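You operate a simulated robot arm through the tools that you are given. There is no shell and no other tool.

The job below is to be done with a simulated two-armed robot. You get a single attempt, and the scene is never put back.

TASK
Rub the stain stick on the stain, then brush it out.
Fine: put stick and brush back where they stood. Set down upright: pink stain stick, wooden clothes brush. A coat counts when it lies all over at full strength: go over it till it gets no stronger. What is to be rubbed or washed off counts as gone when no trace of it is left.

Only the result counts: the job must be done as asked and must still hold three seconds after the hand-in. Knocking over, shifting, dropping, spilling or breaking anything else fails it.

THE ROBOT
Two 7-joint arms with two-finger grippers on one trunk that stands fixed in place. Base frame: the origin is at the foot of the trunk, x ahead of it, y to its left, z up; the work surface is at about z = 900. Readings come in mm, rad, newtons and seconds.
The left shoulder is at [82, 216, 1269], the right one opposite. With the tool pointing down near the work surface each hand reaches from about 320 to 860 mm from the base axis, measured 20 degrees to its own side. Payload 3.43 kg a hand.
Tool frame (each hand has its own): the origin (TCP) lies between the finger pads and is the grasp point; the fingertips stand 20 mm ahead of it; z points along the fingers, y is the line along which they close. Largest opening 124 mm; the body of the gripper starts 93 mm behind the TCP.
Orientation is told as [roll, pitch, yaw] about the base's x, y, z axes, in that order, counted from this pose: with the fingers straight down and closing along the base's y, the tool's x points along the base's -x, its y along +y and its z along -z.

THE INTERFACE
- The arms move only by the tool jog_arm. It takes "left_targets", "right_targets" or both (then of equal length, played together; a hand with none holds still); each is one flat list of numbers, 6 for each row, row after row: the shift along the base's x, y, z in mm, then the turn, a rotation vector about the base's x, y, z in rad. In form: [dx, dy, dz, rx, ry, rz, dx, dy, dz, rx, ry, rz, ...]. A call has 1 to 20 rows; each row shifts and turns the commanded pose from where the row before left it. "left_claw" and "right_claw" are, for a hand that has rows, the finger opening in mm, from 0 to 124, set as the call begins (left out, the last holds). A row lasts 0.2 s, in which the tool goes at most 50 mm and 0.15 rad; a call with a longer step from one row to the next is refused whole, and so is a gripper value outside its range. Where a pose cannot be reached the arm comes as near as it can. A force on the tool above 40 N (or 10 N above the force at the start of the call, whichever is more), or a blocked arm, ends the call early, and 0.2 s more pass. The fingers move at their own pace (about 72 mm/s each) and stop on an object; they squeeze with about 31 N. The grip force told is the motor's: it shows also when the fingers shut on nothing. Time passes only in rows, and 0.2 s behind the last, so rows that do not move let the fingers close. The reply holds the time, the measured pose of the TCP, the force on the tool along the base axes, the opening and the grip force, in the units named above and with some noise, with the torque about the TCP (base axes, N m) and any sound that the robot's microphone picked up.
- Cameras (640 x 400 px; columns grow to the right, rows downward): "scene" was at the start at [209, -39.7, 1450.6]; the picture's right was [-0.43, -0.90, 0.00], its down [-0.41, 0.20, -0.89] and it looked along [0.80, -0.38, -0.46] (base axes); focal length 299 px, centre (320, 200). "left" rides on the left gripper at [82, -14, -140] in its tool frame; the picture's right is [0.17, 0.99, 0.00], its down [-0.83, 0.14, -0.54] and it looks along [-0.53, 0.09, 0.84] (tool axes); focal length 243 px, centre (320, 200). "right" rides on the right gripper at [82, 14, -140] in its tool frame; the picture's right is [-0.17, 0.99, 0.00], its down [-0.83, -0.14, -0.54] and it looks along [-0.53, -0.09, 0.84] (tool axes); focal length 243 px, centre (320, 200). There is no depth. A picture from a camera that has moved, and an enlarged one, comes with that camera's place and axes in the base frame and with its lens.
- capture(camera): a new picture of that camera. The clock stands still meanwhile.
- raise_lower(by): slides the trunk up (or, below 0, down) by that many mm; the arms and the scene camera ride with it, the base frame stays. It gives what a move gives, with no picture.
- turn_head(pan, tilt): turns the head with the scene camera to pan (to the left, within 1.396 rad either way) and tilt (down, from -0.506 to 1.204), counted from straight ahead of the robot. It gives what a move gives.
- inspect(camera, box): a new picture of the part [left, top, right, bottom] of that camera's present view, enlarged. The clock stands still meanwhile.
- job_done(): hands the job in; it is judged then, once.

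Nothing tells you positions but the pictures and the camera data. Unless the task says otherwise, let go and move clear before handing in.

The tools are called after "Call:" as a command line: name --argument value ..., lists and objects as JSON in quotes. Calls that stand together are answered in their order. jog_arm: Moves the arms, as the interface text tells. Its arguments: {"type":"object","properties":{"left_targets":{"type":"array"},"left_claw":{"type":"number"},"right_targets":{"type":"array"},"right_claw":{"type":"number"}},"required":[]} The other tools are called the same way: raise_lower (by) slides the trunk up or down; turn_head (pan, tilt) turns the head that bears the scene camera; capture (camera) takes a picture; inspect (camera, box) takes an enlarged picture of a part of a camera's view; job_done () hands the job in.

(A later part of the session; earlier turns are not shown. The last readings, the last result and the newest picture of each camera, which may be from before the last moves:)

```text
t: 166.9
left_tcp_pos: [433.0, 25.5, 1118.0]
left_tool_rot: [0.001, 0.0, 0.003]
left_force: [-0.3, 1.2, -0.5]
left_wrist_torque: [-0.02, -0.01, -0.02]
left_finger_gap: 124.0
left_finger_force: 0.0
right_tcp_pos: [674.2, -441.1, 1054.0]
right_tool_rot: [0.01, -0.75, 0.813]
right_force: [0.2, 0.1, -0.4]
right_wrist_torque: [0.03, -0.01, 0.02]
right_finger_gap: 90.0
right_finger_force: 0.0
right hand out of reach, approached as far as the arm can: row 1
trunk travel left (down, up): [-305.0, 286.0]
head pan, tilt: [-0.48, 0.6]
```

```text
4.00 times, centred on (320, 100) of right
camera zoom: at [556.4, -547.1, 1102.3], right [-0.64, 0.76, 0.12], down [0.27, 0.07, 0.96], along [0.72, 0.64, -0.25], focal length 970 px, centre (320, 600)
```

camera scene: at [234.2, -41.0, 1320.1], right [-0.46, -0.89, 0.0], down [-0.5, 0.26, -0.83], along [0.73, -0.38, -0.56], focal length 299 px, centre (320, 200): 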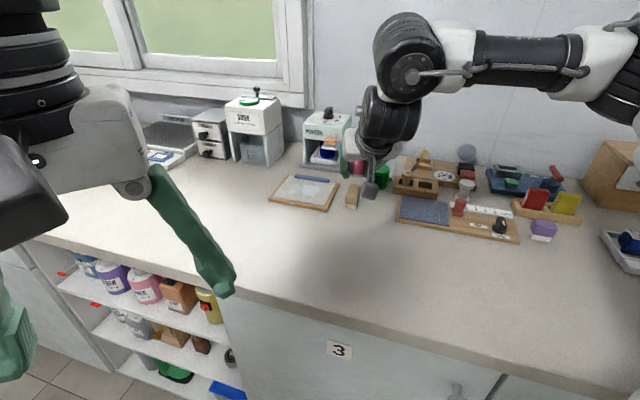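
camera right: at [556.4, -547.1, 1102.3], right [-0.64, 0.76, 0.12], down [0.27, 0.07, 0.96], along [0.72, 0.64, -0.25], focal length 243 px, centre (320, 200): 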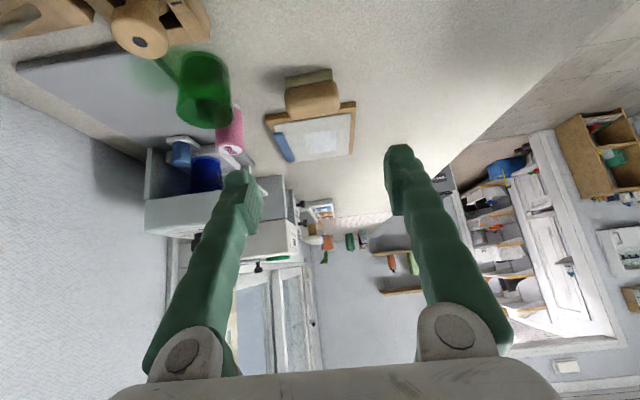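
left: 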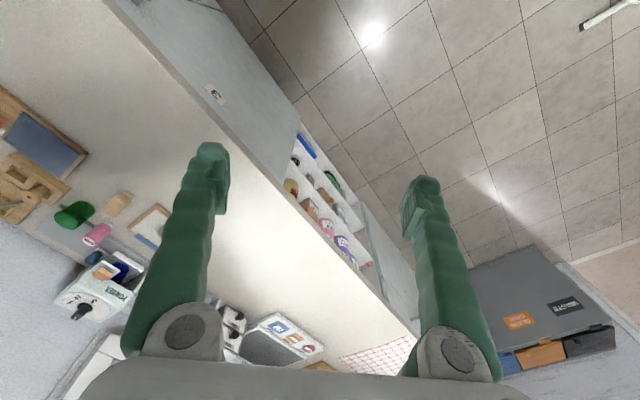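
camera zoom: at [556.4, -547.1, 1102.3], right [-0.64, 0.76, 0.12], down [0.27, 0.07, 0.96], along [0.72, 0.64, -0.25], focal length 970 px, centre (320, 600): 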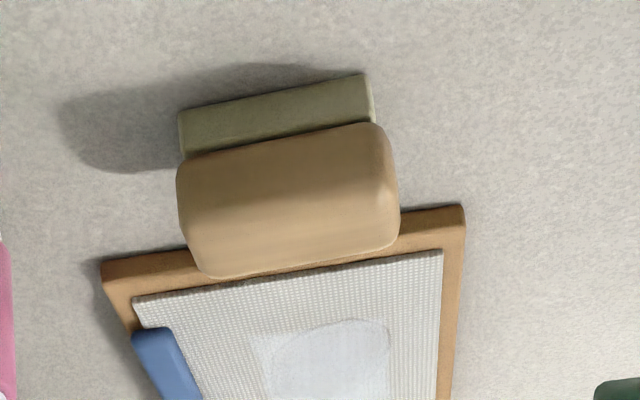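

I'll go to a pre-grasp point 60 mm back along the tool axis from the brush.

Call:
jog_arm --right_targets '[8, 6, -10, 0, 0, 0, 8, 7, -20, 0, 0, 0, 6, 6, -20, 0, 0, 0, 0, 0, -20, 0, 0, 0, 0, 0, 0, 0, 0, 0]' --right_claw 86

Call:
inspect --camera "right" --box '[160, 50, 480, 250]'

Call:
inspect --camera "scene" --box '[300, 120, 420, 220]'

```text
t: 168.2
left_tcp_pos: [432.0, 26.2, 1118.6]
left_tool_rot: [-0.003, 0.0, 0.002]
left_force: [-0.4, 0.1, -0.1]
left_wrist_torque: [-0.03, -0.01, -0.02]
left_finger_gap: 124.0
left_finger_force: 0.0
right_tcp_pos: [694.5, -422.2, 986.6]
right_tool_rot: [0.006, -0.751, 0.811]
right_force: [-0.4, 0.5, -0.8]
right_wrist_torque: [0.0, 0.0, -0.01]
right_finger_gap: 85.9
right_finger_force: 0.1
trunk travel left (down, up): [-305.0, 286.0]
head pan, tilt: [-0.48, 0.6]
```

```text
2.00 times, centred on (320, 150) of right
camera zoom: at [577.9, -527.4, 1032.6], right [-0.64, 0.76, 0.12], down [0.27, 0.08, 0.96], along [0.72, 0.64, -0.25], focal length 485 px, centre (320, 300)
```

zoom: 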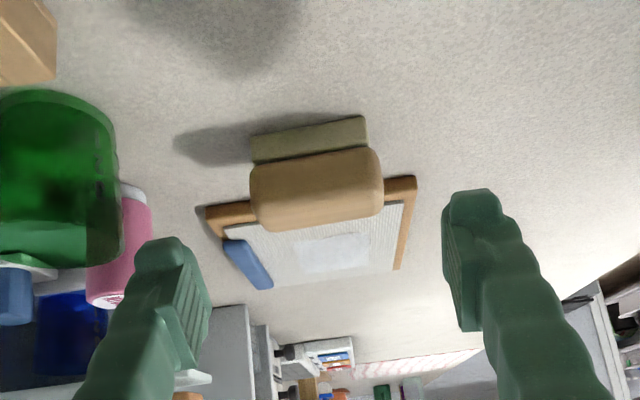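

```text
4.00 times, centred on (360, 170) of scene
camera zoom: at [234.2, -40.6, 1320.2], right [-0.46, -0.89, 0.0], down [-0.5, 0.26, -0.83], along [0.73, -0.38, -0.56], focal length 1194 px, centre (160, 320)
```

zoom: 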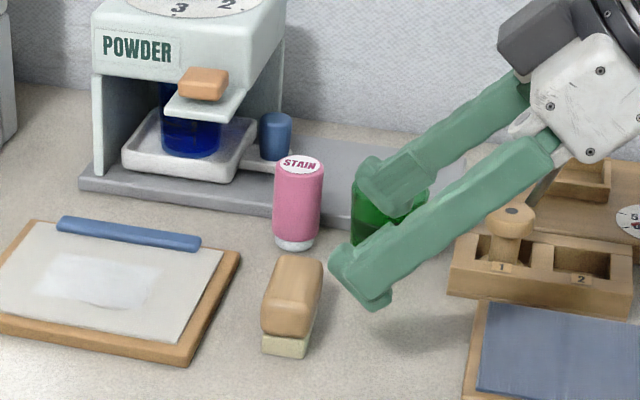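

Aligned laterally with the brush. I'll advance along the axis to grasp height z ≈ 937.

Call:
jog_arm --right_targets '[5, 4.9, -8.3, 0, 0, 0, 5, 4.9, -8.3, 0, 0, 0, 5, 4.9, -8.3, 0, 0, 0, 5, 4.9, -8.3, 0, 0, 0, 5, 4.9, -8.3, 0, 0, 0, 5, 4.9, -8.1, 0, 0, 0, 0, 0, 0, 0, 0, 0]' --right_claw 82

Call:
inspect --camera "right" --box '[200, 80, 440, 230]'

Call:
inspect --camera "scene" --box '[300, 120, 420, 220]'

```text
t: 169.8
left_tcp_pos: [431.6, 25.9, 1119.0]
left_tool_rot: [-0.001, 0.0, 0.004]
left_force: [-0.4, -0.5, 0.8]
left_wrist_torque: [0.01, 0.0, 0.04]
left_finger_gap: 123.9
left_finger_force: 0.1
right_tcp_pos: [724.6, -393.1, 935.9]
right_tool_rot: [0.01, -0.752, 0.812]
right_force: [0.0, -0.5, -0.6]
right_wrist_torque: [0.01, 0.0, 0.04]
right_finger_gap: 82.3
right_finger_force: 0.0
trunk travel left (down, up): [-305.0, 286.0]
head pan, tilt: [-0.48, 0.6]
```

```text
2.67 times, centred on (320, 155) of right
camera zoom: at [608.0, -498.0, 982.6], right [-0.64, 0.76, 0.12], down [0.27, 0.07, 0.96], along [0.72, 0.64, -0.25], focal length 647 px, centre (320, 320)
```

zoom: 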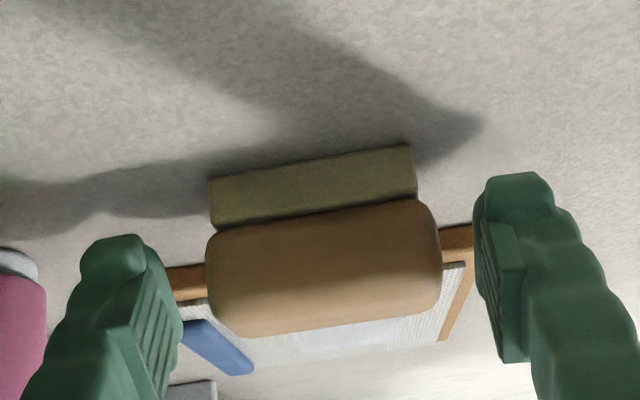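

```text
4.00 times, centred on (360, 170) of scene
camera zoom: at [234.1, -41.0, 1320.2], right [-0.46, -0.89, 0.0], down [-0.5, 0.26, -0.83], along [0.73, -0.38, -0.56], focal length 1194 px, centre (160, 320)
```

zoom: 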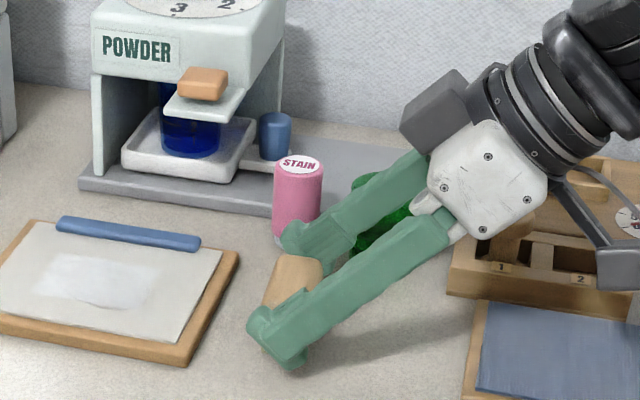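

The brush is between the fingers; I'll nudge 1.2 mm to centre and close in two stages.

Call:
jog_arm --right_targets '[0.9, -0.8, 0, 0, 0, 0, 0, 0, 0, 0, 0, 0]' --right_claw 66

Call:
inspect --camera "right" --box '[200, 80, 440, 230]'

```text
t: 170.3
left_tcp_pos: [433.0, 26.6, 1118.8]
left_tool_rot: [-0.004, 0.001, 0.003]
left_force: [0.2, -0.2, -0.1]
left_wrist_torque: [-0.04, -0.01, -0.02]
left_finger_gap: 124.2
left_finger_force: 0.0
right_tcp_pos: [725.4, -394.4, 937.0]
right_tool_rot: [0.009, -0.749, 0.813]
right_force: [-0.5, -0.9, -0.8]
right_wrist_torque: [0.01, 0.0, 0.01]
right_finger_gap: 66.2
right_finger_force: 0.0
trunk travel left (down, up): [-305.0, 286.0]
head pan, tilt: [-0.48, 0.6]
```

```text
2.67 times, centred on (320, 155) of right
camera zoom: at [609.1, -498.9, 982.9], right [-0.64, 0.76, 0.12], down [0.27, 0.07, 0.96], along [0.72, 0.64, -0.25], focal length 647 px, centre (320, 320)
```

zoom: 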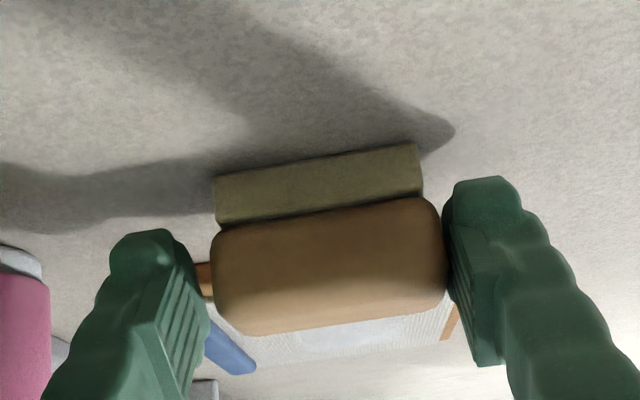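

Call:
jog_arm --right_targets '[0, 0, 0, 0, 0, 0, 0, 0, 0, 0, 0, 0, 0, 0, 0, 0, 0, 0]' --right_claw 30

Call:
inspect --camera "right" --box '[200, 80, 440, 230]'

Call:
inspect --camera "scene" --box '[300, 120, 420, 220]'

```text
t: 171.2
left_tcp_pos: [431.9, 26.7, 1117.7]
left_tool_rot: [-0.002, 0.0, 0.003]
left_force: [-0.6, 0.2, 0.1]
left_wrist_torque: [0.0, -0.05, -0.03]
left_finger_gap: 124.3
left_finger_force: 0.0
right_tcp_pos: [726.8, -392.8, 934.9]
right_tool_rot: [0.01, -0.75, 0.814]
right_force: [-0.2, 0.5, 0.4]
right_wrist_torque: [-0.01, -0.03, 0.0]
right_finger_gap: 58.5
right_finger_force: 31.0
trunk travel left (down, up): [-305.0, 286.0]
head pan, tilt: [-0.48, 0.6]
```

```text
2.67 times, centred on (320, 155) of right
camera zoom: at [609.2, -498.9, 982.9], right [-0.64, 0.76, 0.12], down [0.27, 0.07, 0.96], along [0.72, 0.64, -0.25], focal length 647 px, centre (320, 320)
```

zoom: 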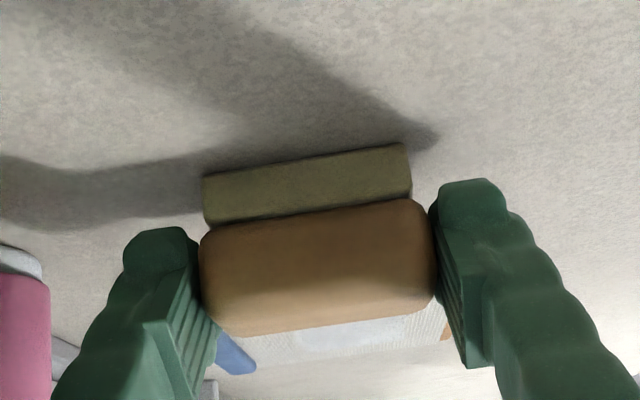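

```text
4.00 times, centred on (360, 170) of scene
camera zoom: at [234.4, -41.0, 1320.2], right [-0.46, -0.89, 0.0], down [-0.5, 0.26, -0.83], along [0.73, -0.38, -0.56], focal length 1194 px, centre (160, 320)
```

zoom: 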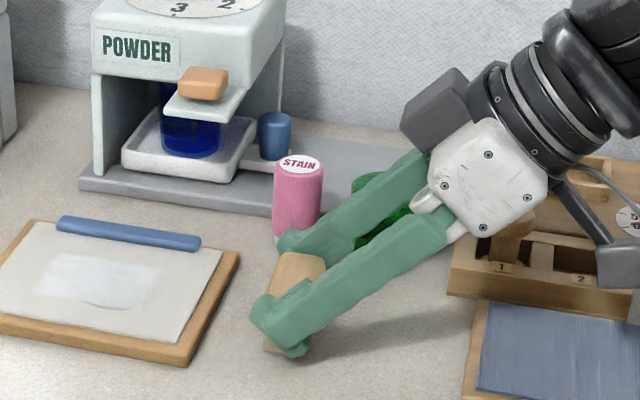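

Gripped at 58.5 mm (brush slid ~3 mm toward the far finger; I'll compensate on return). Lifting gently.

Call:
jog_arm --right_targets '[0, 0, 2, 0, 0, 0, 0, 0, 3, 0, 0, 0, 0, 0, 5, 0, 0, 0, 0, 0, 8, 0, 0, 0, 0, 0, 10, 0, 0, 0, 0, 0, 10, 0, 0, 0, 0, 0, 10, 0, 0, 0, 0, 0, 7, 0, 0, 0, 0, 0, 0, 0, 0, 0]'

Call:
inspect --camera "right" --box '[200, 80, 440, 230]'

Call:
inspect --camera "scene" --box '[300, 120, 420, 220]'

```text
t: 173.2
left_tcp_pos: [431.6, 26.6, 1118.0]
left_tool_rot: [-0.002, -0.001, 0.004]
left_force: [0.7, -0.2, -0.4]
left_wrist_torque: [-0.04, -0.01, 0.0]
left_finger_gap: 124.0
left_finger_force: 0.0
right_tcp_pos: [726.0, -394.5, 990.5]
right_tool_rot: [0.009, -0.751, 0.812]
right_force: [0.0, 0.6, -0.6]
right_wrist_torque: [-0.04, 0.01, 0.0]
right_finger_gap: 59.0
right_finger_force: 31.2
trunk travel left (down, up): [-305.0, 286.0]
head pan, tilt: [-0.48, 0.6]
```

```text
2.67 times, centred on (320, 155) of right
camera zoom: at [608.9, -499.4, 1037.9], right [-0.64, 0.76, 0.12], down [0.27, 0.07, 0.96], along [0.72, 0.64, -0.25], focal length 647 px, centre (320, 320)
```

zoom: 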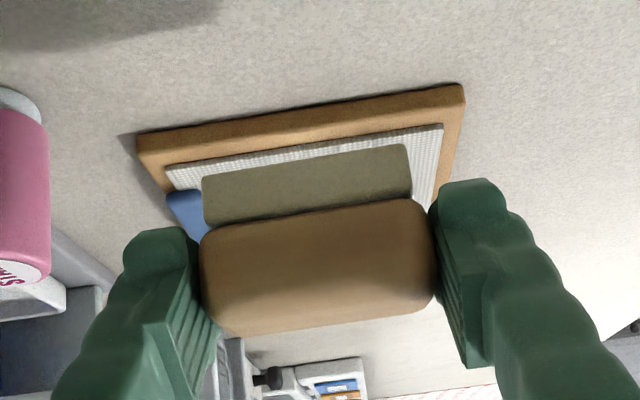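

```text
4.00 times, centred on (360, 170) of scene
camera zoom: at [234.6, -41.1, 1320.1], right [-0.46, -0.89, 0.0], down [-0.5, 0.26, -0.82], along [0.73, -0.38, -0.57], focal length 1194 px, centre (160, 320)
```

zoom: 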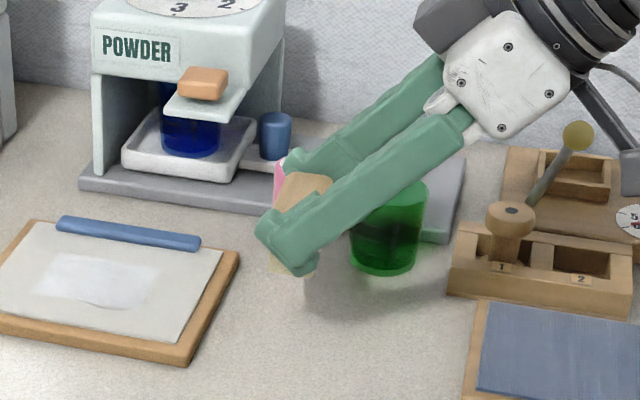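

Held securely. I'll carry it over the stain area.

Call:
jog_arm --right_targets '[5, 6, 0, 0, 0, 0, 10, 11, 0, 0, 0, 0, 12, 12, 0, 0, 0, 0, 12, 12, 0, 0, 0, 0, 12, 12, 0, 0, 0, 0, 12, 12, 0, 0, 0, 0, 12, 12, 0, 0, 0, 0, 12, 12, 0, 0, 0, 0, 4, 6, 0, 0, 0, 0, 0, 0, 0, 0, 0, 0]'

Call:
inspect --camera "right" --box '[160, 0, 480, 200]'

Call:
inspect --camera "scene" --box '[250, 130, 370, 220]'

```text
t: 175.3
left_tcp_pos: [432.1, 24.9, 1117.5]
left_tool_rot: [-0.003, 0.0, 0.004]
left_force: [0.8, 0.9, -0.2]
left_wrist_torque: [0.01, -0.01, 0.02]
left_finger_gap: 123.9
left_finger_force: 0.1
right_tcp_pos: [816.1, -299.2, 991.4]
right_tool_rot: [0.009, -0.75, 0.812]
right_force: [-0.2, 0.1, -1.3]
right_wrist_torque: [0.02, -0.01, 0.02]
right_finger_gap: 58.4
right_finger_force: 30.8
trunk travel left (down, up): [-305.0, 286.0]
head pan, tilt: [-0.48, 0.6]
```

```text
2.00 times, centred on (320, 100) of right
camera zoom: at [699.5, -404.3, 1037.9], right [-0.64, 0.76, 0.12], down [0.27, 0.07, 0.96], along [0.72, 0.64, -0.25], focal length 485 px, centre (320, 400)
```

zoom: 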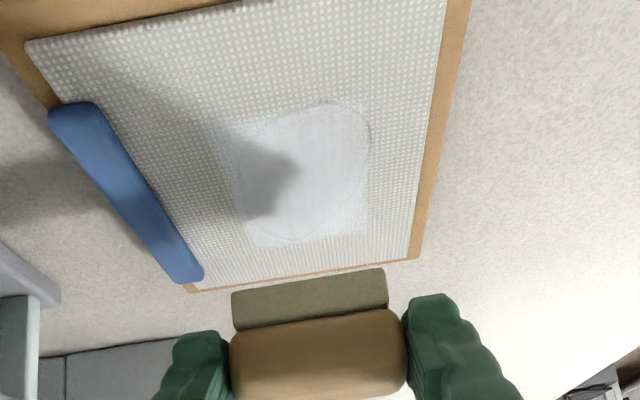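

```text
4.44 times, centred on (310, 175) of scene
camera zoom: at [234.5, -41.1, 1320.1], right [-0.46, -0.89, 0.0], down [-0.5, 0.26, -0.83], along [0.73, -0.38, -0.56], focal length 1327 px, centre (364, 311)
```

zoom: 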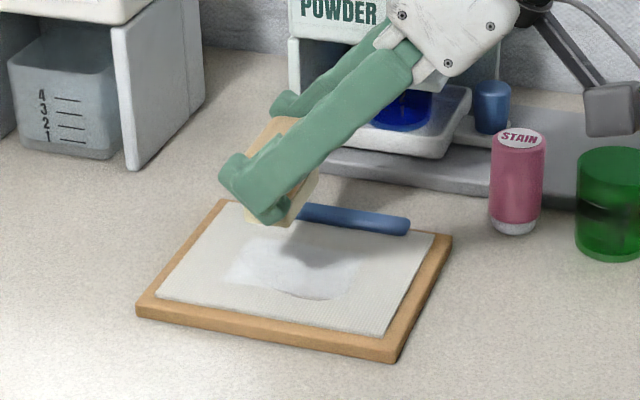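

The coat rectangle is centred at (817, -298), about 68 × 49 mm, with the clip 25 mm beyond it. I'll test the far end of the sweep in the air first.

Call:
jog_arm --right_targets '[8, 8, 0, 0, 0, 0, 10, 10, -5, 0, 0, 0, 10, 10, -5, 0, 0, 0, 0, 0, 0, 0, 0, 0]'

```text
t: 176.3
left_tcp_pos: [431.4, 26.2, 1118.2]
left_tool_rot: [-0.001, -0.001, 0.004]
left_force: [0.6, -0.7, -0.3]
left_wrist_torque: [-0.02, -0.04, -0.07]
left_finger_gap: 123.8
left_finger_force: 0.1
right_tcp_pos: [843.4, -271.2, 981.8]
right_tool_rot: [0.008, -0.752, 0.811]
right_force: [0.0, -0.6, -1.1]
right_wrist_torque: [-0.02, -0.03, 0.01]
right_finger_gap: 58.4
right_finger_force: 30.7
trunk travel left (down, up): [-305.0, 286.0]
head pan, tilt: [-0.48, 0.6]
```

Reachable. I'll lower here to contact.

Call:
jog_arm --right_targets '[0, 0, -8, 0, 0, 0, 0, 0, -12, 0, 0, 0, 0, 0, -9, 0, 0, 0, 0, 0, -2, 0, 0, 0, 0, 0, 0, 0, 0, 0]'

Call:
jog_arm --right_targets '[0, 0, -1, 0, 0, 0, 0, 0, 0, 0, 0, 0]'

Call:
jog_arm --right_targets '[0, 0, -1, 0, 0, 0, 0, 0, 0, 0, 0, 0]'

```text
t: 177.6
left_tcp_pos: [432.2, 26.0, 1119.0]
left_tool_rot: [-0.002, 0.0, 0.005]
left_force: [0.3, -0.1, 0.7]
left_wrist_torque: [-0.01, 0.01, 0.03]
left_finger_gap: 124.0
left_finger_force: 0.0
right_tcp_pos: [845.5, -270.6, 950.0]
right_tool_rot: [0.01, -0.751, 0.812]
right_force: [0.7, 0.3, -0.1]
right_wrist_torque: [0.0, 0.02, 0.0]
right_finger_gap: 58.5
right_finger_force: 31.2
trunk travel left (down, up): [-305.0, 286.0]
head pan, tilt: [-0.48, 0.6]
```

```text
t: 178.2
left_tcp_pos: [432.6, 26.0, 1118.9]
left_tool_rot: [-0.002, 0.001, 0.003]
left_force: [0.1, -0.5, 0.7]
left_wrist_torque: [0.03, -0.03, -0.01]
left_finger_gap: 123.9
left_finger_force: 0.1
right_tcp_pos: [845.2, -271.9, 949.0]
right_tool_rot: [0.01, -0.75, 0.811]
right_force: [-0.2, -0.7, -1.1]
right_wrist_torque: [-0.01, 0.04, 0.0]
right_finger_gap: 58.6
right_finger_force: 30.4
trunk travel left (down, up): [-305.0, 286.0]
head pan, tilt: [-0.48, 0.6]
```

```text
t: 178.8
left_tcp_pos: [432.0, 24.6, 1118.1]
left_tool_rot: [-0.001, 0.0, 0.004]
left_force: [0.7, 0.1, -0.4]
left_wrist_torque: [0.0, 0.0, 0.0]
left_finger_gap: 123.9
left_finger_force: 0.1
right_tcp_pos: [846.1, -271.5, 949.3]
right_tool_rot: [0.006, -0.753, 0.81]
right_force: [0.2, 0.0, 3.5]
right_wrist_torque: [0.05, 0.02, 0.01]
right_finger_gap: 58.9
right_finger_force: 30.6
trunk travel left (down, up): [-305.0, 286.0]
head pan, tilt: [-0.48, 0.6]
```

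Contact. Slightly firmer, then sweep across and back.

Call:
jog_arm --right_targets '[0, 0, -0.6, 0, 0, 0, -7, -7, 0, 0, 0, 0, -7, -7, 0, 0, 0, 0, -7, -7, 0, 0, 0, 0, -7, -7, 0, 0, 0, 0, -7, -7, 0, 0, 0, 0, -7, -7, 0, 0, 0, 0, -7, -7, 0, 0, 0, 0, -7, -7, 0, 0, 0, 0, 7, 7, 0, 0, 0, 0, 7, 7, 0, 0, 0, 0, 7, 7, 0, 0, 0, 0, 7, 7, 0, 0, 0, 0, 7, 7, 0, 0, 0, 0, 7, 7, 0, 0, 0, 0, 7, 7, 0, 0, 0, 0, 7, 7, 0, 0, 0, 0]'

Call:
inspect --camera "right" --box '[160, 0, 480, 200]'

Call:
inspect --camera "scene" --box '[260, 160, 350, 216]'

```text
t: 182.3
left_tcp_pos: [431.5, 25.6, 1118.8]
left_tool_rot: [0.0, -0.001, 0.005]
left_force: [0.1, 0.0, -0.4]
left_wrist_torque: [0.01, 0.0, 0.02]
left_finger_gap: 124.1
left_finger_force: 0.1
right_tcp_pos: [843.4, -271.0, 948.5]
right_tool_rot: [0.008, -0.751, 0.811]
right_force: [-3.1, -3.9, 9.4]
right_wrist_torque: [-0.09, 0.02, -0.04]
right_finger_gap: 58.5
right_finger_force: 31.2
trunk travel left (down, up): [-305.0, 286.0]
head pan, tilt: [-0.48, 0.6]
```

```text
2.00 times, centred on (320, 100) of right
camera zoom: at [727.2, -375.9, 995.5], right [-0.64, 0.76, 0.12], down [0.27, 0.07, 0.96], along [0.72, 0.64, -0.25], focal length 485 px, centre (320, 400)
```

zoom: 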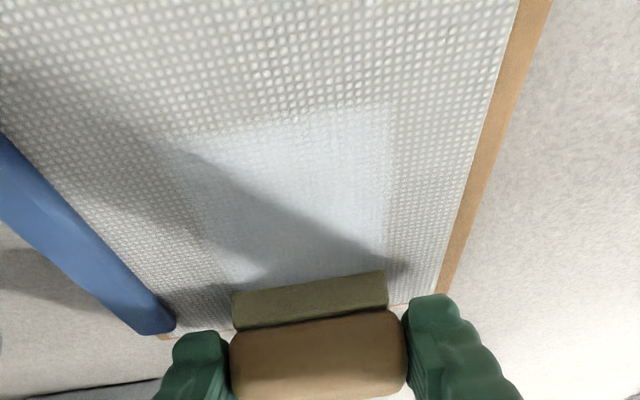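

```text
7.11 times, centred on (305, 188) of scene
camera zoom: at [232.8, -40.9, 1320.5], right [-0.46, -0.89, 0.0], down [-0.5, 0.26, -0.83], along [0.73, -0.38, -0.56], focal length 2124 px, centre (427, 285)
```

zoom: 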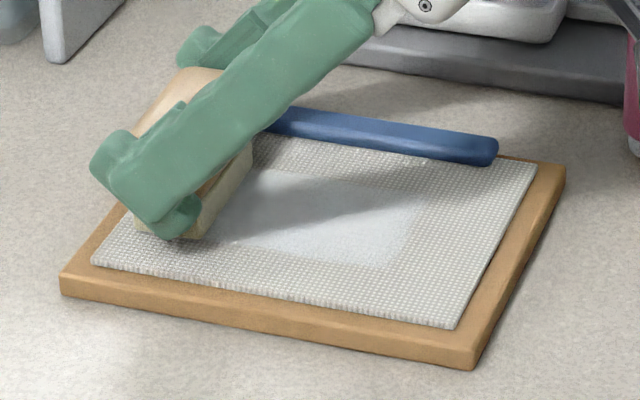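

The stain is gone and the coat is fading. More sweeps with sideways offsets.

Call:
jog_arm --right_targets '[4, -4.4, 0, 0, 0, 0, -9.3, -9.3, 0, 0, 0, 0, -9.3, -9.3, 0, 0, 0, 0, -9.3, -9.3, 0, 0, 0, 0, -9.3, -9.3, 0, 0, 0, 0, -9.3, -9.3, 0, 0, 0, 0, -9.3, -9.3, 0, 0, 0, 0, -8, 8.8, 0, 0, 0, 0, 9.3, 9.3, 0, 0, 0, 0, 9.3, 9.3, 0, 0, 0, 0, 9.3, 9.3, 0, 0, 0, 0, 9.3, 9.3, 0, 0, 0, 0, 9.3, 9.3, 0, 0, 0, 0, 4, -4.4, 0, 0, 0, 0, -9.3, -9.3, 0, 0, 0, 0, -9.3, -9.3, 0, 0, 0, 0, -9.3, -9.3, 0, 0, 0, 0, -9.3, -9.3, 0, 0, 0, 0, -9.3, -9.3, 0, 0, 0, 0]'

Call:
jog_arm --right_targets '[4, -4.4, 0, 0, 0, 0, 9.3, 9.3, 0, 0, 0, 0, 9.3, 9.3, 0, 0, 0, 0, 9.3, 9.3, 0, 0, 0, 0, 9.3, 9.3, 0, 0, 0, 0, 9.3, 9.3, 0, 0, 0, 0, 9.3, 9.3, 0, 0, 0, 0, -8, 8.8, 0, 0, 0, 0, -9.3, -9.3, 0, 0, 0, 0, -9.3, -9.3, 0, 0, 0, 0, -9.3, -9.3, 0, 0, 0, 0, -9.3, -9.3, 0, 0, 0, 0, -9.3, -9.3, 0, 0, 0, 0, 4, -4.4, 0, 0, 0, 0, 9.3, 9.3, 0, 0, 0, 0, 9.3, 9.3, 0, 0, 0, 0, 9.3, 9.3, 0, 0, 0, 0, 9.3, 9.3, 0, 0, 0, 0, 9.3, 9.3, 0, 0, 0, 0]'

Call:
inspect --camera "right" --box '[160, 0, 480, 200]'

Call:
inspect --camera "scene" --box '[260, 160, 350, 216]'

```text
t: 186.3
left_tcp_pos: [431.6, 25.9, 1119.3]
left_tool_rot: [-0.002, -0.001, 0.005]
left_force: [-0.5, -0.1, -0.5]
left_wrist_torque: [0.0, -0.01, -0.01]
left_finger_gap: 123.8
left_finger_force: 0.2
right_tcp_pos: [788.6, -326.3, 948.1]
right_tool_rot: [0.007, -0.75, 0.814]
right_force: [0.0, 2.7, 9.3]
right_wrist_torque: [0.17, -0.14, -0.04]
right_finger_gap: 58.7
right_finger_force: 31.3
trunk travel left (down, up): [-305.0, 286.0]
head pan, tilt: [-0.48, 0.6]
```

```text
t: 190.3
left_tcp_pos: [430.8, 25.9, 1118.1]
left_tool_rot: [-0.002, -0.002, 0.002]
left_force: [-0.3, 0.0, -0.3]
left_wrist_torque: [-0.03, -0.02, -0.02]
left_finger_gap: 123.7
left_finger_force: 0.1
right_tcp_pos: [843.2, -270.1, 948.2]
right_tool_rot: [0.006, -0.753, 0.811]
right_force: [-2.3, -2.8, 8.2]
right_wrist_torque: [-0.02, -0.06, -0.09]
right_finger_gap: 58.8
right_finger_force: 31.2
trunk travel left (down, up): [-305.0, 286.0]
head pan, tilt: [-0.48, 0.6]
```

```text
2.00 times, centred on (320, 100) of right
camera zoom: at [727.1, -375.6, 995.1], right [-0.64, 0.76, 0.12], down [0.27, 0.07, 0.96], along [0.72, 0.64, -0.25], focal length 485 px, centre (320, 400)
```

zoom: 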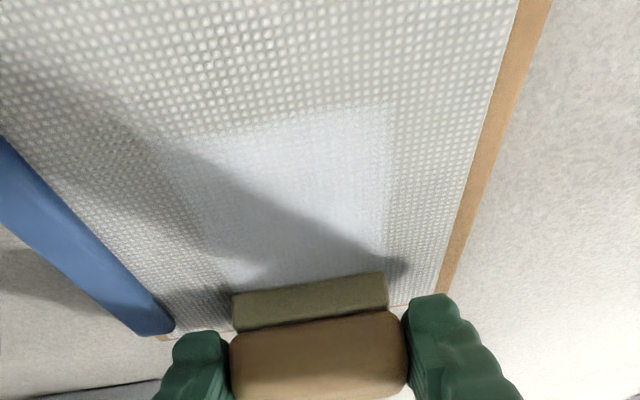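

```text
7.11 times, centred on (305, 188) of scene
camera zoom: at [233.1, -40.8, 1320.4], right [-0.46, -0.89, 0.0], down [-0.5, 0.26, -0.83], along [0.73, -0.38, -0.56], focal length 2124 px, centre (427, 285)
```

zoom: 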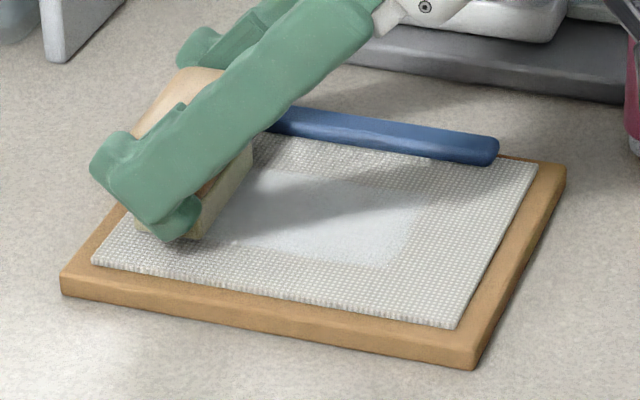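

Call:
inspect --camera "right" --box '[240, 40, 360, 115]'

Call:
jog_arm --right_targets '[-9.3, -9.3, -0.3, 0, 0, 0, -9.3, -9.3, 0, 0, 0, 0, -9.3, -9.3, 0, 0, 0, 0, -9.3, -9.3, 0, 0, 0, 0, -9.3, -9.3, 0, 0, 0, 0, -9.3, -9.3, 0, 0, 0, 0, 9.3, 9.3, 0, 0, 0, 0, 9.3, 9.3, 0, 0, 0, 0, 9.3, 9.3, 0, 0, 0, 0, 9.3, 9.3, 0, 0, 0, 0, 9.3, 9.3, 0, 0, 0, 0, 9.3, 9.3, 0, 0, 0, 0]'

Call:
jog_arm --right_targets '[-9.3, -9.3, 0, 0, 0, 0, -9.3, -9.3, 0, 0, 0, 0, -9.3, -9.3, 0, 0, 0, 0, -9.3, -9.3, 0, 0, 0, 0, -9.3, -9.3, 0, 0, 0, 0, -9.3, -9.3, 0, 0, 0, 0, 9.3, 9.3, 0, 0, 0, 0, 9.3, 9.3, 0, 0, 0, 0, 9.3, 9.3, 0, 0, 0, 0, 9.3, 9.3, 0, 0, 0, 0, 9.3, 9.3, 0, 0, 0, 0, 9.3, 9.3, 0, 0, 0, 0]'

Call:
inspect --camera "right" --box '[240, 40, 360, 115]'

```text
5.33 times, centred on (300, 78) of right
camera zoom: at [727.1, -375.6, 995.1], right [-0.64, 0.76, 0.12], down [0.27, 0.07, 0.96], along [0.72, 0.64, -0.25], focal length 1294 px, centre (427, 853)
```

zoom: 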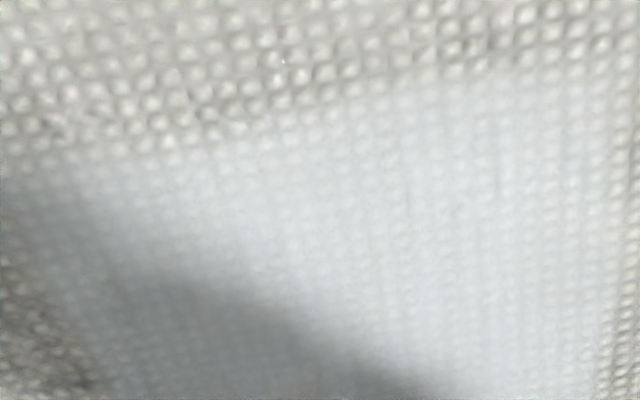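

```text
t: 192.9
left_tcp_pos: [430.7, 25.3, 1119.6]
left_tool_rot: [-0.003, -0.003, 0.005]
left_force: [0.3, -0.1, 0.2]
left_wrist_torque: [-0.06, 0.01, 0.03]
left_finger_gap: 124.0
left_finger_force: 0.0
right_tcp_pos: [843.7, -271.6, 948.7]
right_tool_rot: [0.008, -0.752, 0.811]
right_force: [-0.6, -2.2, 7.5]
right_wrist_torque: [-0.05, -0.04, -0.03]
right_finger_gap: 58.7
right_finger_force: 30.5
trunk travel left (down, up): [-305.0, 286.0]
head pan, tilt: [-0.48, 0.6]
```

```text
t: 195.6
left_tcp_pos: [431.9, 25.9, 1118.3]
left_tool_rot: [-0.002, 0.0, 0.003]
left_force: [1.3, -1.0, -0.2]
left_wrist_torque: [-0.02, -0.02, -0.02]
left_finger_gap: 124.0
left_finger_force: 0.0
right_tcp_pos: [844.2, -270.5, 948.4]
right_tool_rot: [0.007, -0.751, 0.812]
right_force: [-0.3, -2.6, 6.4]
right_wrist_torque: [-0.05, -0.08, -0.02]
right_finger_gap: 58.6
right_finger_force: 31.1
trunk travel left (down, up): [-305.0, 286.0]
head pan, tilt: [-0.48, 0.6]
```

```text
5.33 times, centred on (300, 78) of right
camera zoom: at [727.9, -376.4, 994.8], right [-0.64, 0.76, 0.12], down [0.27, 0.07, 0.96], along [0.72, 0.64, -0.25], focal length 1294 px, centre (427, 853)
```

zoom: 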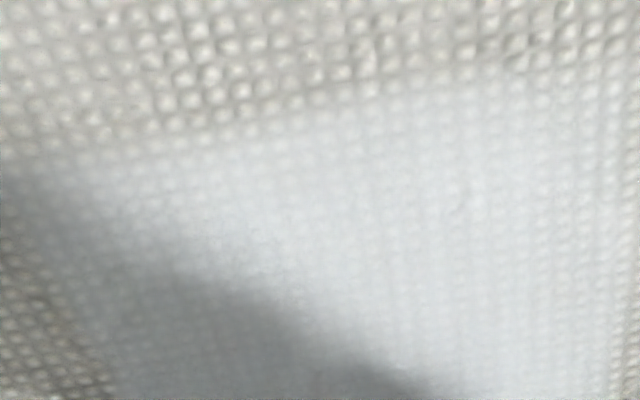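

The stain is gone, but a pale layer still shows; I'll do firmer, repeated sweeps and see whether it fades further.

Call:
jog_arm --right_targets '[-9.3, -9.3, -0.8, 0, 0, 0, -9.3, -9.3, 0, 0, 0, 0, -9.3, -9.3, 0, 0, 0, 0, -9.3, -9.3, 0, 0, 0, 0, -9.3, -9.3, 0, 0, 0, 0, -9.3, -9.3, 0, 0, 0, 0, 2, -2.2, 0, 0, 0, 0, 9.3, 9.3, 0, 0, 0, 0, 9.3, 9.3, 0, 0, 0, 0, 9.3, 9.3, 0, 0, 0, 0, 9.3, 9.3, 0, 0, 0, 0, 9.3, 9.3, 0, 0, 0, 0, 9.3, 9.3, 0, 0, 0, 0]'

Call:
jog_arm --right_targets '[-4, 4.4, 0, 0, 0, 0, -9.3, -9.3, 0, 0, 0, 0, -9.3, -9.3, 0, 0, 0, 0, -9.3, -9.3, 0, 0, 0, 0, -9.3, -9.3, 0, 0, 0, 0, -9.3, -9.3, 0, 0, 0, 0, -9.3, -9.3, 0, 0, 0, 0, 2, -2.2, 0, 0, 0, 0, 9.3, 9.3, 0, 0, 0, 0, 9.3, 9.3, 0, 0, 0, 0, 9.3, 9.3, 0, 0, 0, 0, 9.3, 9.3, 0, 0, 0, 0, 9.3, 9.3, 0, 0, 0, 0, 9.3, 9.3, 0, 0, 0, 0]'

Call:
inspect --camera "right" --box '[240, 40, 360, 115]'

Call:
inspect --camera "right" --box '[160, 0, 480, 200]'

```text
t: 198.3
left_tcp_pos: [431.0, 26.3, 1119.9]
left_tool_rot: [-0.002, 0.0, 0.004]
left_force: [-0.2, 1.0, -1.2]
left_wrist_torque: [0.0, 0.01, -0.02]
left_finger_gap: 123.8
left_finger_force: 0.1
right_tcp_pos: [846.1, -272.8, 947.8]
right_tool_rot: [0.008, -0.751, 0.814]
right_force: [-3.8, -3.8, 11.2]
right_wrist_torque: [-0.07, -0.02, 0.01]
right_finger_gap: 58.6
right_finger_force: 31.3
trunk travel left (down, up): [-305.0, 286.0]
head pan, tilt: [-0.48, 0.6]
```

```text
t: 201.3
left_tcp_pos: [432.0, 25.5, 1118.9]
left_tool_rot: [0.0, -0.001, 0.005]
left_force: [-0.6, -0.2, 1.0]
left_wrist_torque: [-0.03, 0.01, -0.04]
left_finger_gap: 123.8
left_finger_force: 0.0
right_tcp_pos: [843.7, -271.2, 947.5]
right_tool_rot: [0.007, -0.752, 0.812]
right_force: [-2.4, -3.6, 8.4]
right_wrist_torque: [-0.08, -0.01, -0.04]
right_finger_gap: 58.8
right_finger_force: 31.2
trunk travel left (down, up): [-305.0, 286.0]
head pan, tilt: [-0.48, 0.6]
```

```text
5.33 times, centred on (300, 78) of right
camera zoom: at [726.9, -375.9, 994.3], right [-0.64, 0.76, 0.12], down [0.27, 0.07, 0.96], along [0.72, 0.64, -0.25], focal length 1294 px, centre (427, 853)
```

zoom: 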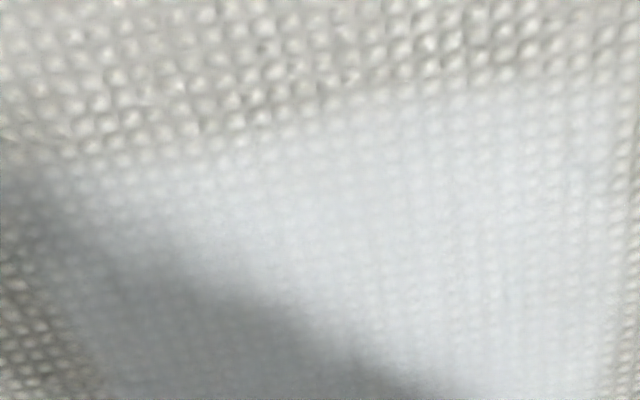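

```text
2.00 times, centred on (320, 100) of right
camera zoom: at [726.9, -375.9, 994.3], right [-0.64, 0.76, 0.12], down [0.27, 0.07, 0.96], along [0.72, 0.64, -0.25], focal length 485 px, centre (320, 400)
```

zoom: 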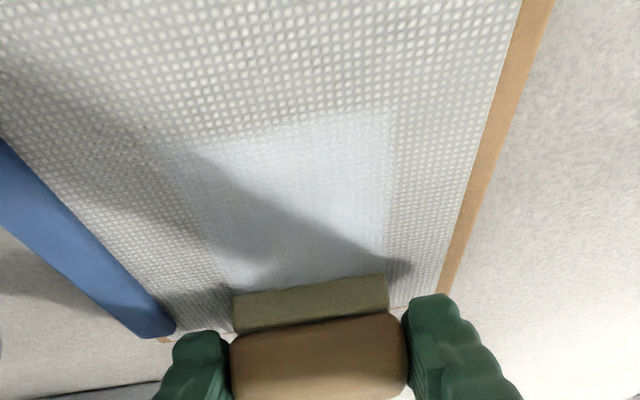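

The pale coat no longer changes under the brush; the brown stain is what it removes. I'll do a few wider sweeps to cover all edges, then lift and inspect everything.

Call:
jog_arm --right_targets '[6, 5, 0, 0, 0, 0, 5, -6, 0, 0, 0, 0, -10, -10, 0, 0, 0, 0, -10, -10, 0, 0, 0, 0, -10, -10, 0, 0, 0, 0, -10, -10, 0, 0, 0, 0, -10, -10, 0, 0, 0, 0, -10, -10, 0, 0, 0, 0, -7, -7, 0, 0, 0, 0, -10, 11, 0, 0, 0, 0, 10, 10, 0, 0, 0, 0, 10, 10, 0, 0, 0, 0, 10, 10, 0, 0, 0, 0, 10, 10, 0, 0, 0, 0, 10, 10, 0, 0, 0, 0, 10, 10, 0, 0, 0, 0, -10, -10, 0, 0, 0, 0, -10, -10, 0, 0, 0, 0, -10, -10, 0, 0, 0, 0]'

Call:
jog_arm --right_targets '[0, 0, 5, 0, 0, 0, 5, 0, 15, 0, 0, 0, 10, 5, 15, 0, 0, 0, 10, 5, 5, 0, 0, 0, 0, 0, 0, 0, 0, 0]'

Call:
inspect --camera "right" --box '[160, 0, 480, 200]'

Call:
inspect --camera "scene" --box '[260, 160, 350, 216]'

```text
t: 205.3
left_tcp_pos: [431.2, 26.3, 1118.8]
left_tool_rot: [-0.003, -0.002, 0.002]
left_force: [0.2, 0.4, -0.1]
left_wrist_torque: [0.02, 0.0, -0.03]
left_finger_gap: 124.1
left_finger_force: 0.1
right_tcp_pos: [809.7, -298.4, 947.3]
right_tool_rot: [0.006, -0.752, 0.811]
right_force: [1.8, 1.1, 4.8]
right_wrist_torque: [0.12, -0.1, -0.01]
right_finger_gap: 58.6
right_finger_force: 30.6
trunk travel left (down, up): [-305.0, 286.0]
head pan, tilt: [-0.48, 0.6]
```

```text
t: 206.6
left_tcp_pos: [433.0, 25.3, 1119.4]
left_tool_rot: [-0.002, -0.001, 0.004]
left_force: [0.7, 0.1, 0.7]
left_wrist_torque: [-0.01, 0.0, 0.0]
left_finger_gap: 123.9
left_finger_force: 0.1
right_tcp_pos: [833.0, -287.6, 986.8]
right_tool_rot: [0.009, -0.75, 0.812]
right_force: [-0.4, 0.6, -0.4]
right_wrist_torque: [-0.02, 0.0, 0.0]
right_finger_gap: 58.5
right_finger_force: 30.9
trunk travel left (down, up): [-305.0, 286.0]
head pan, tilt: [-0.48, 0.6]
```

```text
2.00 times, centred on (320, 100) of right
camera zoom: at [716.9, -393.1, 1033.4], right [-0.64, 0.76, 0.12], down [0.27, 0.07, 0.96], along [0.72, 0.64, -0.25], focal length 485 px, centre (320, 400)
```

zoom: 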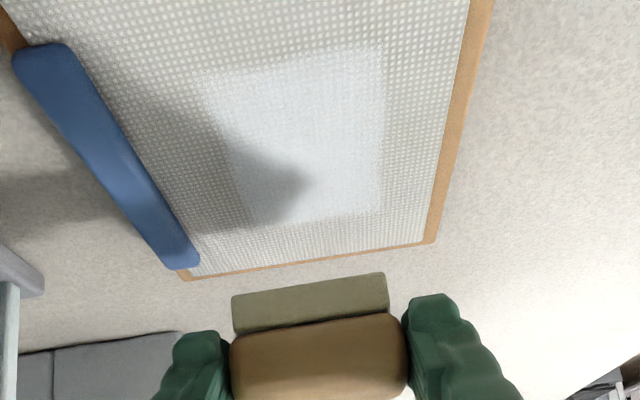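

```text
7.11 times, centred on (305, 188) of scene
camera zoom: at [234.2, -41.1, 1320.2], right [-0.46, -0.89, 0.0], down [-0.5, 0.26, -0.83], along [0.73, -0.38, -0.56], focal length 2124 px, centre (427, 285)
```

zoom: 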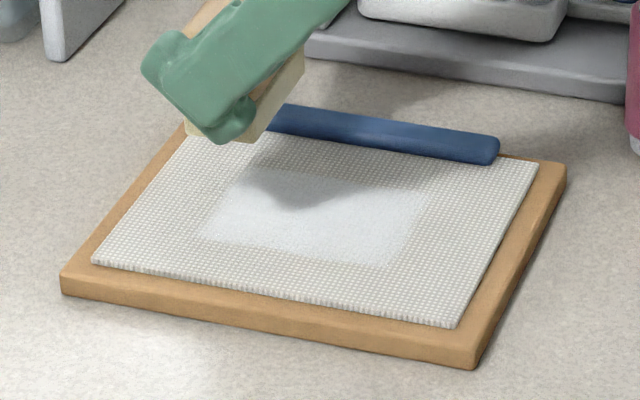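

The stain is completely gone with a uniform coat left. Now I'll bring the brush back above its original place.

Call:
jog_arm --right_targets '[-6, -5, 3, 0, 0, 0, -12, -11, 0, 0, 0, 0, -13, -12.5, 0, 0, 0, 0, -13, -12.5, 0, 0, 0, 0, -13, -12.5, 0, 0, 0, 0, -13, -12.5, 0, 0, 0, 0, -13, -12.5, 0, 0, 0, 0, -13, -12.5, 0, 0, 0, 0, -9, -8.5, 0, 0, 0, 0, -4.6, -4.3, 0, 0, 0, 0, 0, 0, 0, 0, 0, 0, 0, 0, 0, 0, 0, 0]'

Call:
inspect --camera "right" --box '[200, 80, 440, 230]'

Call:
inspect --camera "scene" --box '[300, 130, 420, 205]'

```text
t: 209.2
left_tcp_pos: [431.8, 25.2, 1118.0]
left_tool_rot: [-0.002, 0.001, 0.003]
left_force: [-0.3, -0.3, 0.8]
left_wrist_torque: [0.01, -0.01, 0.02]
left_finger_gap: 123.7
left_finger_force: 0.1
right_tcp_pos: [724.1, -392.2, 989.4]
right_tool_rot: [0.01, -0.752, 0.811]
right_force: [0.2, -0.2, -1.7]
right_wrist_torque: [0.0, 0.01, 0.0]
right_finger_gap: 58.5
right_finger_force: 30.9
trunk travel left (down, up): [-305.0, 286.0]
head pan, tilt: [-0.48, 0.6]
```

```text
2.67 times, centred on (320, 155) of right
camera zoom: at [607.2, -497.7, 1036.2], right [-0.64, 0.76, 0.12], down [0.27, 0.07, 0.96], along [0.72, 0.64, -0.25], focal length 647 px, centre (320, 320)
```

zoom: 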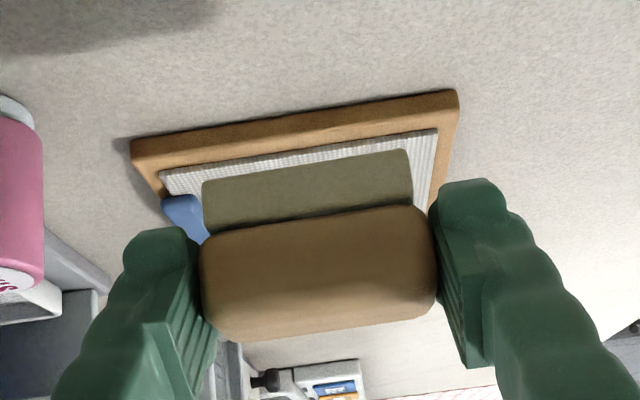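

```text
5.33 times, centred on (360, 168) of scene
camera zoom: at [234.4, -41.1, 1320.1], right [-0.46, -0.89, 0.0], down [-0.5, 0.26, -0.83], along [0.73, -0.38, -0.56], focal length 1593 px, centre (107, 373)
```

zoom: 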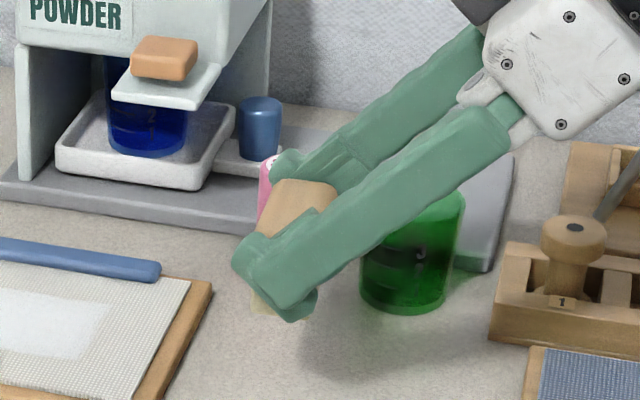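

Call:
jog_arm --right_targets '[-0.3, 1, -8, 0, 0, 0, 0, 0, -12, 0, 0, 0, 0, 0, -12, 0, 0, 0, 0, 0, -10, 0, 0, 0, 0, 0, -6, 0, 0, 0, 0, 0, 0, 0, 0, 0]'

Call:
inspect --camera "scene" --box '[300, 130, 420, 205]'

Call:
inspect --camera "right" --box '[200, 80, 440, 230]'

```text
t: 210.6
left_tcp_pos: [431.7, 25.0, 1117.7]
left_tool_rot: [-0.002, 0.0, 0.004]
left_force: [-1.1, -0.4, -0.3]
left_wrist_torque: [0.0, -0.02, -0.01]
left_finger_gap: 124.0
left_finger_force: 0.1
right_tcp_pos: [723.3, -389.4, 941.1]
right_tool_rot: [0.01, -0.75, 0.811]
right_force: [0.5, 0.6, 0.0]
right_wrist_torque: [0.0, -0.02, -0.04]
right_finger_gap: 58.6
right_finger_force: 31.1
trunk travel left (down, up): [-305.0, 286.0]
head pan, tilt: [-0.48, 0.6]
```

```text
5.33 times, centred on (360, 168) of scene
camera zoom: at [234.4, -41.0, 1320.2], right [-0.46, -0.89, 0.0], down [-0.5, 0.26, -0.83], along [0.73, -0.38, -0.56], focal length 1593 px, centre (107, 373)
```

zoom: 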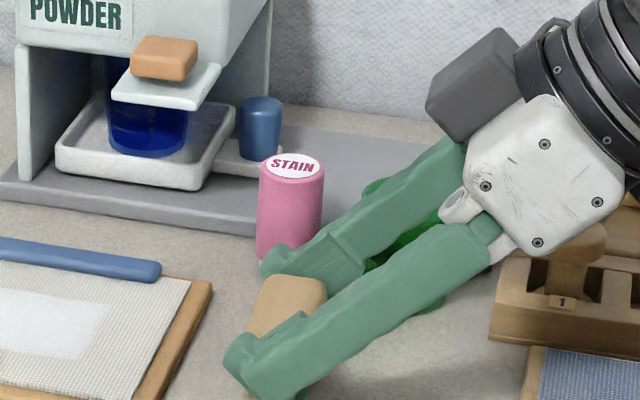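

```text
2.67 times, centred on (320, 155) of right
camera zoom: at [606.8, -495.9, 988.2], right [-0.64, 0.76, 0.12], down [0.27, 0.07, 0.96], along [0.72, 0.64, -0.25], focal length 647 px, centre (320, 320)
```

zoom: 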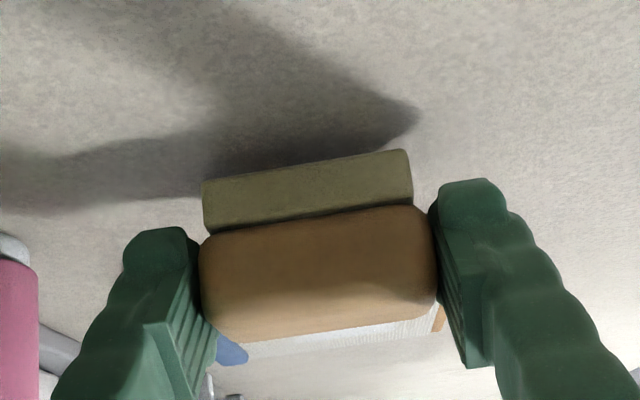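

Call:
jog_arm --right_targets '[0, -0.5, -2, 0, 0, 0, 0, 0, -1.5, 0, 0, 0]'

Call:
jog_arm --right_targets '[0, 0, -1, 0, 0, 0, 0, 0, 0, 0, 0, 0]'

```text
t: 211.2
left_tcp_pos: [433.2, 25.8, 1117.9]
left_tool_rot: [-0.004, 0.0, 0.002]
left_force: [0.4, -0.3, 0.2]
left_wrist_torque: [0.01, -0.01, -0.01]
left_finger_gap: 124.1
left_finger_force: 0.0
right_tcp_pos: [723.8, -391.6, 938.0]
right_tool_rot: [0.008, -0.752, 0.811]
right_force: [-0.8, 0.7, -0.7]
right_wrist_torque: [0.01, -0.01, 0.03]
right_finger_gap: 58.5
right_finger_force: 31.0
trunk travel left (down, up): [-305.0, 286.0]
head pan, tilt: [-0.48, 0.6]
```

```text
t: 211.8
left_tcp_pos: [432.1, 24.5, 1118.4]
left_tool_rot: [-0.001, -0.001, 0.003]
left_force: [-0.6, -0.6, -1.3]
left_wrist_torque: [-0.01, -0.01, -0.04]
left_finger_gap: 124.0
left_finger_force: 0.0
right_tcp_pos: [723.6, -390.3, 937.4]
right_tool_rot: [0.008, -0.751, 0.813]
right_force: [0.3, 0.3, -1.5]
right_wrist_torque: [0.01, -0.03, 0.0]
right_finger_gap: 58.6
right_finger_force: 30.8
trunk travel left (down, up): [-305.0, 286.0]
head pan, tilt: [-0.48, 0.6]
```

Call:
jog_arm --right_targets '[0, 0, -1, 0, 0, 0, 0, 0, 0, 0, 0, 0]'

Call:
jog_arm --right_targets '[0, 0, -0.7, 0, 0, 0, 0, 0, 0, 0, 0, 0]'

```text
t: 212.3
left_tcp_pos: [432.3, 24.7, 1117.7]
left_tool_rot: [-0.002, 0.0, 0.003]
left_force: [0.2, 0.6, 0.4]
left_wrist_torque: [-0.03, 0.0, -0.01]
left_finger_gap: 123.8
left_finger_force: 0.0
right_tcp_pos: [722.5, -391.1, 935.7]
right_tool_rot: [0.009, -0.751, 0.81]
right_force: [-0.4, 0.1, -0.1]
right_wrist_torque: [0.03, 0.0, 0.0]
right_finger_gap: 58.4
right_finger_force: 30.4
trunk travel left (down, up): [-305.0, 286.0]
head pan, tilt: [-0.48, 0.6]
```

```text
t: 212.9
left_tcp_pos: [432.0, 26.2, 1118.6]
left_tool_rot: [-0.002, 0.001, 0.005]
left_force: [-0.4, 0.2, -0.5]
left_wrist_torque: [0.0, 0.0, 0.0]
left_finger_gap: 124.3
left_finger_force: 0.1
right_tcp_pos: [723.5, -392.2, 935.0]
right_tool_rot: [0.008, -0.751, 0.812]
right_force: [-0.3, 0.3, -0.7]
right_wrist_torque: [-0.04, 0.03, 0.01]
right_finger_gap: 58.5
right_finger_force: 30.5
trunk travel left (down, up): [-305.0, 286.0]
head pan, tilt: [-0.48, 0.6]
```

Call:
jog_arm --right_targets '[0, 0, -0.7, 0, 0, 0, 0, 0, 0, 0, 0, 0]'

Call:
jog_arm --right_targets '[0, 0, -0.6, 0, 0, 0, 0, 0, 0, 0, 0, 0]'

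Call:
inspect --camera "right" --box '[200, 80, 440, 230]'

```text
t: 213.6
left_tcp_pos: [430.6, 25.4, 1119.0]
left_tool_rot: [-0.003, 0.0, 0.004]
left_force: [-0.1, 0.3, 0.4]
left_wrist_torque: [-0.03, 0.01, -0.03]
left_finger_gap: 124.2
left_finger_force: 0.0
right_tcp_pos: [724.2, -390.3, 934.7]
right_tool_rot: [0.009, -0.75, 0.81]
right_force: [0.6, 0.4, -1.2]
right_wrist_torque: [-0.01, 0.0, 0.03]
right_finger_gap: 58.6
right_finger_force: 30.7
trunk travel left (down, up): [-305.0, 286.0]
head pan, tilt: [-0.48, 0.6]
```

```text
t: 214.2
left_tcp_pos: [431.9, 25.6, 1117.5]
left_tool_rot: [-0.001, 0.0, 0.003]
left_force: [0.0, -0.1, 0.5]
left_wrist_torque: [-0.01, 0.01, 0.02]
left_finger_gap: 124.2
left_finger_force: 0.1
right_tcp_pos: [724.0, -392.2, 935.0]
right_tool_rot: [0.009, -0.752, 0.812]
right_force: [-0.2, -0.5, -0.2]
right_wrist_torque: [-0.03, -0.04, 0.0]
right_finger_gap: 58.5
right_finger_force: 30.9
trunk travel left (down, up): [-305.0, 286.0]
head pan, tilt: [-0.48, 0.6]
```

```text
2.67 times, centred on (320, 155) of right
camera zoom: at [606.9, -496.6, 981.2], right [-0.64, 0.76, 0.12], down [0.27, 0.07, 0.96], along [0.72, 0.64, -0.25], focal length 647 px, centre (320, 320)
```

zoom: 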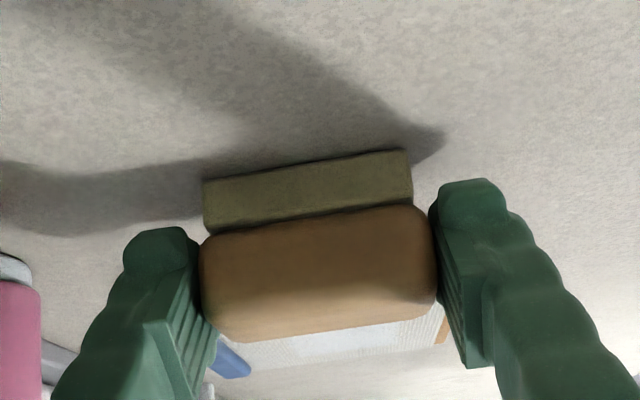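

Call:
jog_arm --right_targets '[0, 0, -0.7, 0, 0, 0, 0, 0, 0, 0, 0, 0]'

Call:
jog_arm --right_targets '[0, 0, -0.6, 0, 0, 0, 0, 0, 0, 0, 0, 0]'

```text
t: 214.8
left_tcp_pos: [433.2, 25.7, 1118.2]
left_tool_rot: [-0.001, 0.0, 0.003]
left_force: [-0.1, 0.0, 0.7]
left_wrist_torque: [-0.04, -0.01, 0.06]
left_finger_gap: 123.9
left_finger_force: 0.0
right_tcp_pos: [724.1, -391.0, 934.3]
right_tool_rot: [0.007, -0.751, 0.813]
right_force: [-0.3, -0.9, 3.9]
right_wrist_torque: [-0.05, -0.03, 0.0]
right_finger_gap: 58.5
right_finger_force: 31.3
trunk travel left (down, up): [-305.0, 286.0]
head pan, tilt: [-0.48, 0.6]
```

```text
t: 215.3
left_tcp_pos: [431.7, 25.8, 1118.6]
left_tool_rot: [0.0, -0.001, 0.005]
left_force: [-0.3, 0.1, 0.3]
left_wrist_torque: [-0.05, 0.0, 0.02]
left_finger_gap: 123.9
left_finger_force: 0.1
right_tcp_pos: [723.2, -391.8, 933.5]
right_tool_rot: [0.004, -0.755, 0.812]
right_force: [2.4, -2.6, 9.3]
right_wrist_torque: [0.02, -0.1, -0.03]
right_finger_gap: 58.7
right_finger_force: 31.1
trunk travel left (down, up): [-305.0, 286.0]
head pan, tilt: [-0.48, 0.6]
```

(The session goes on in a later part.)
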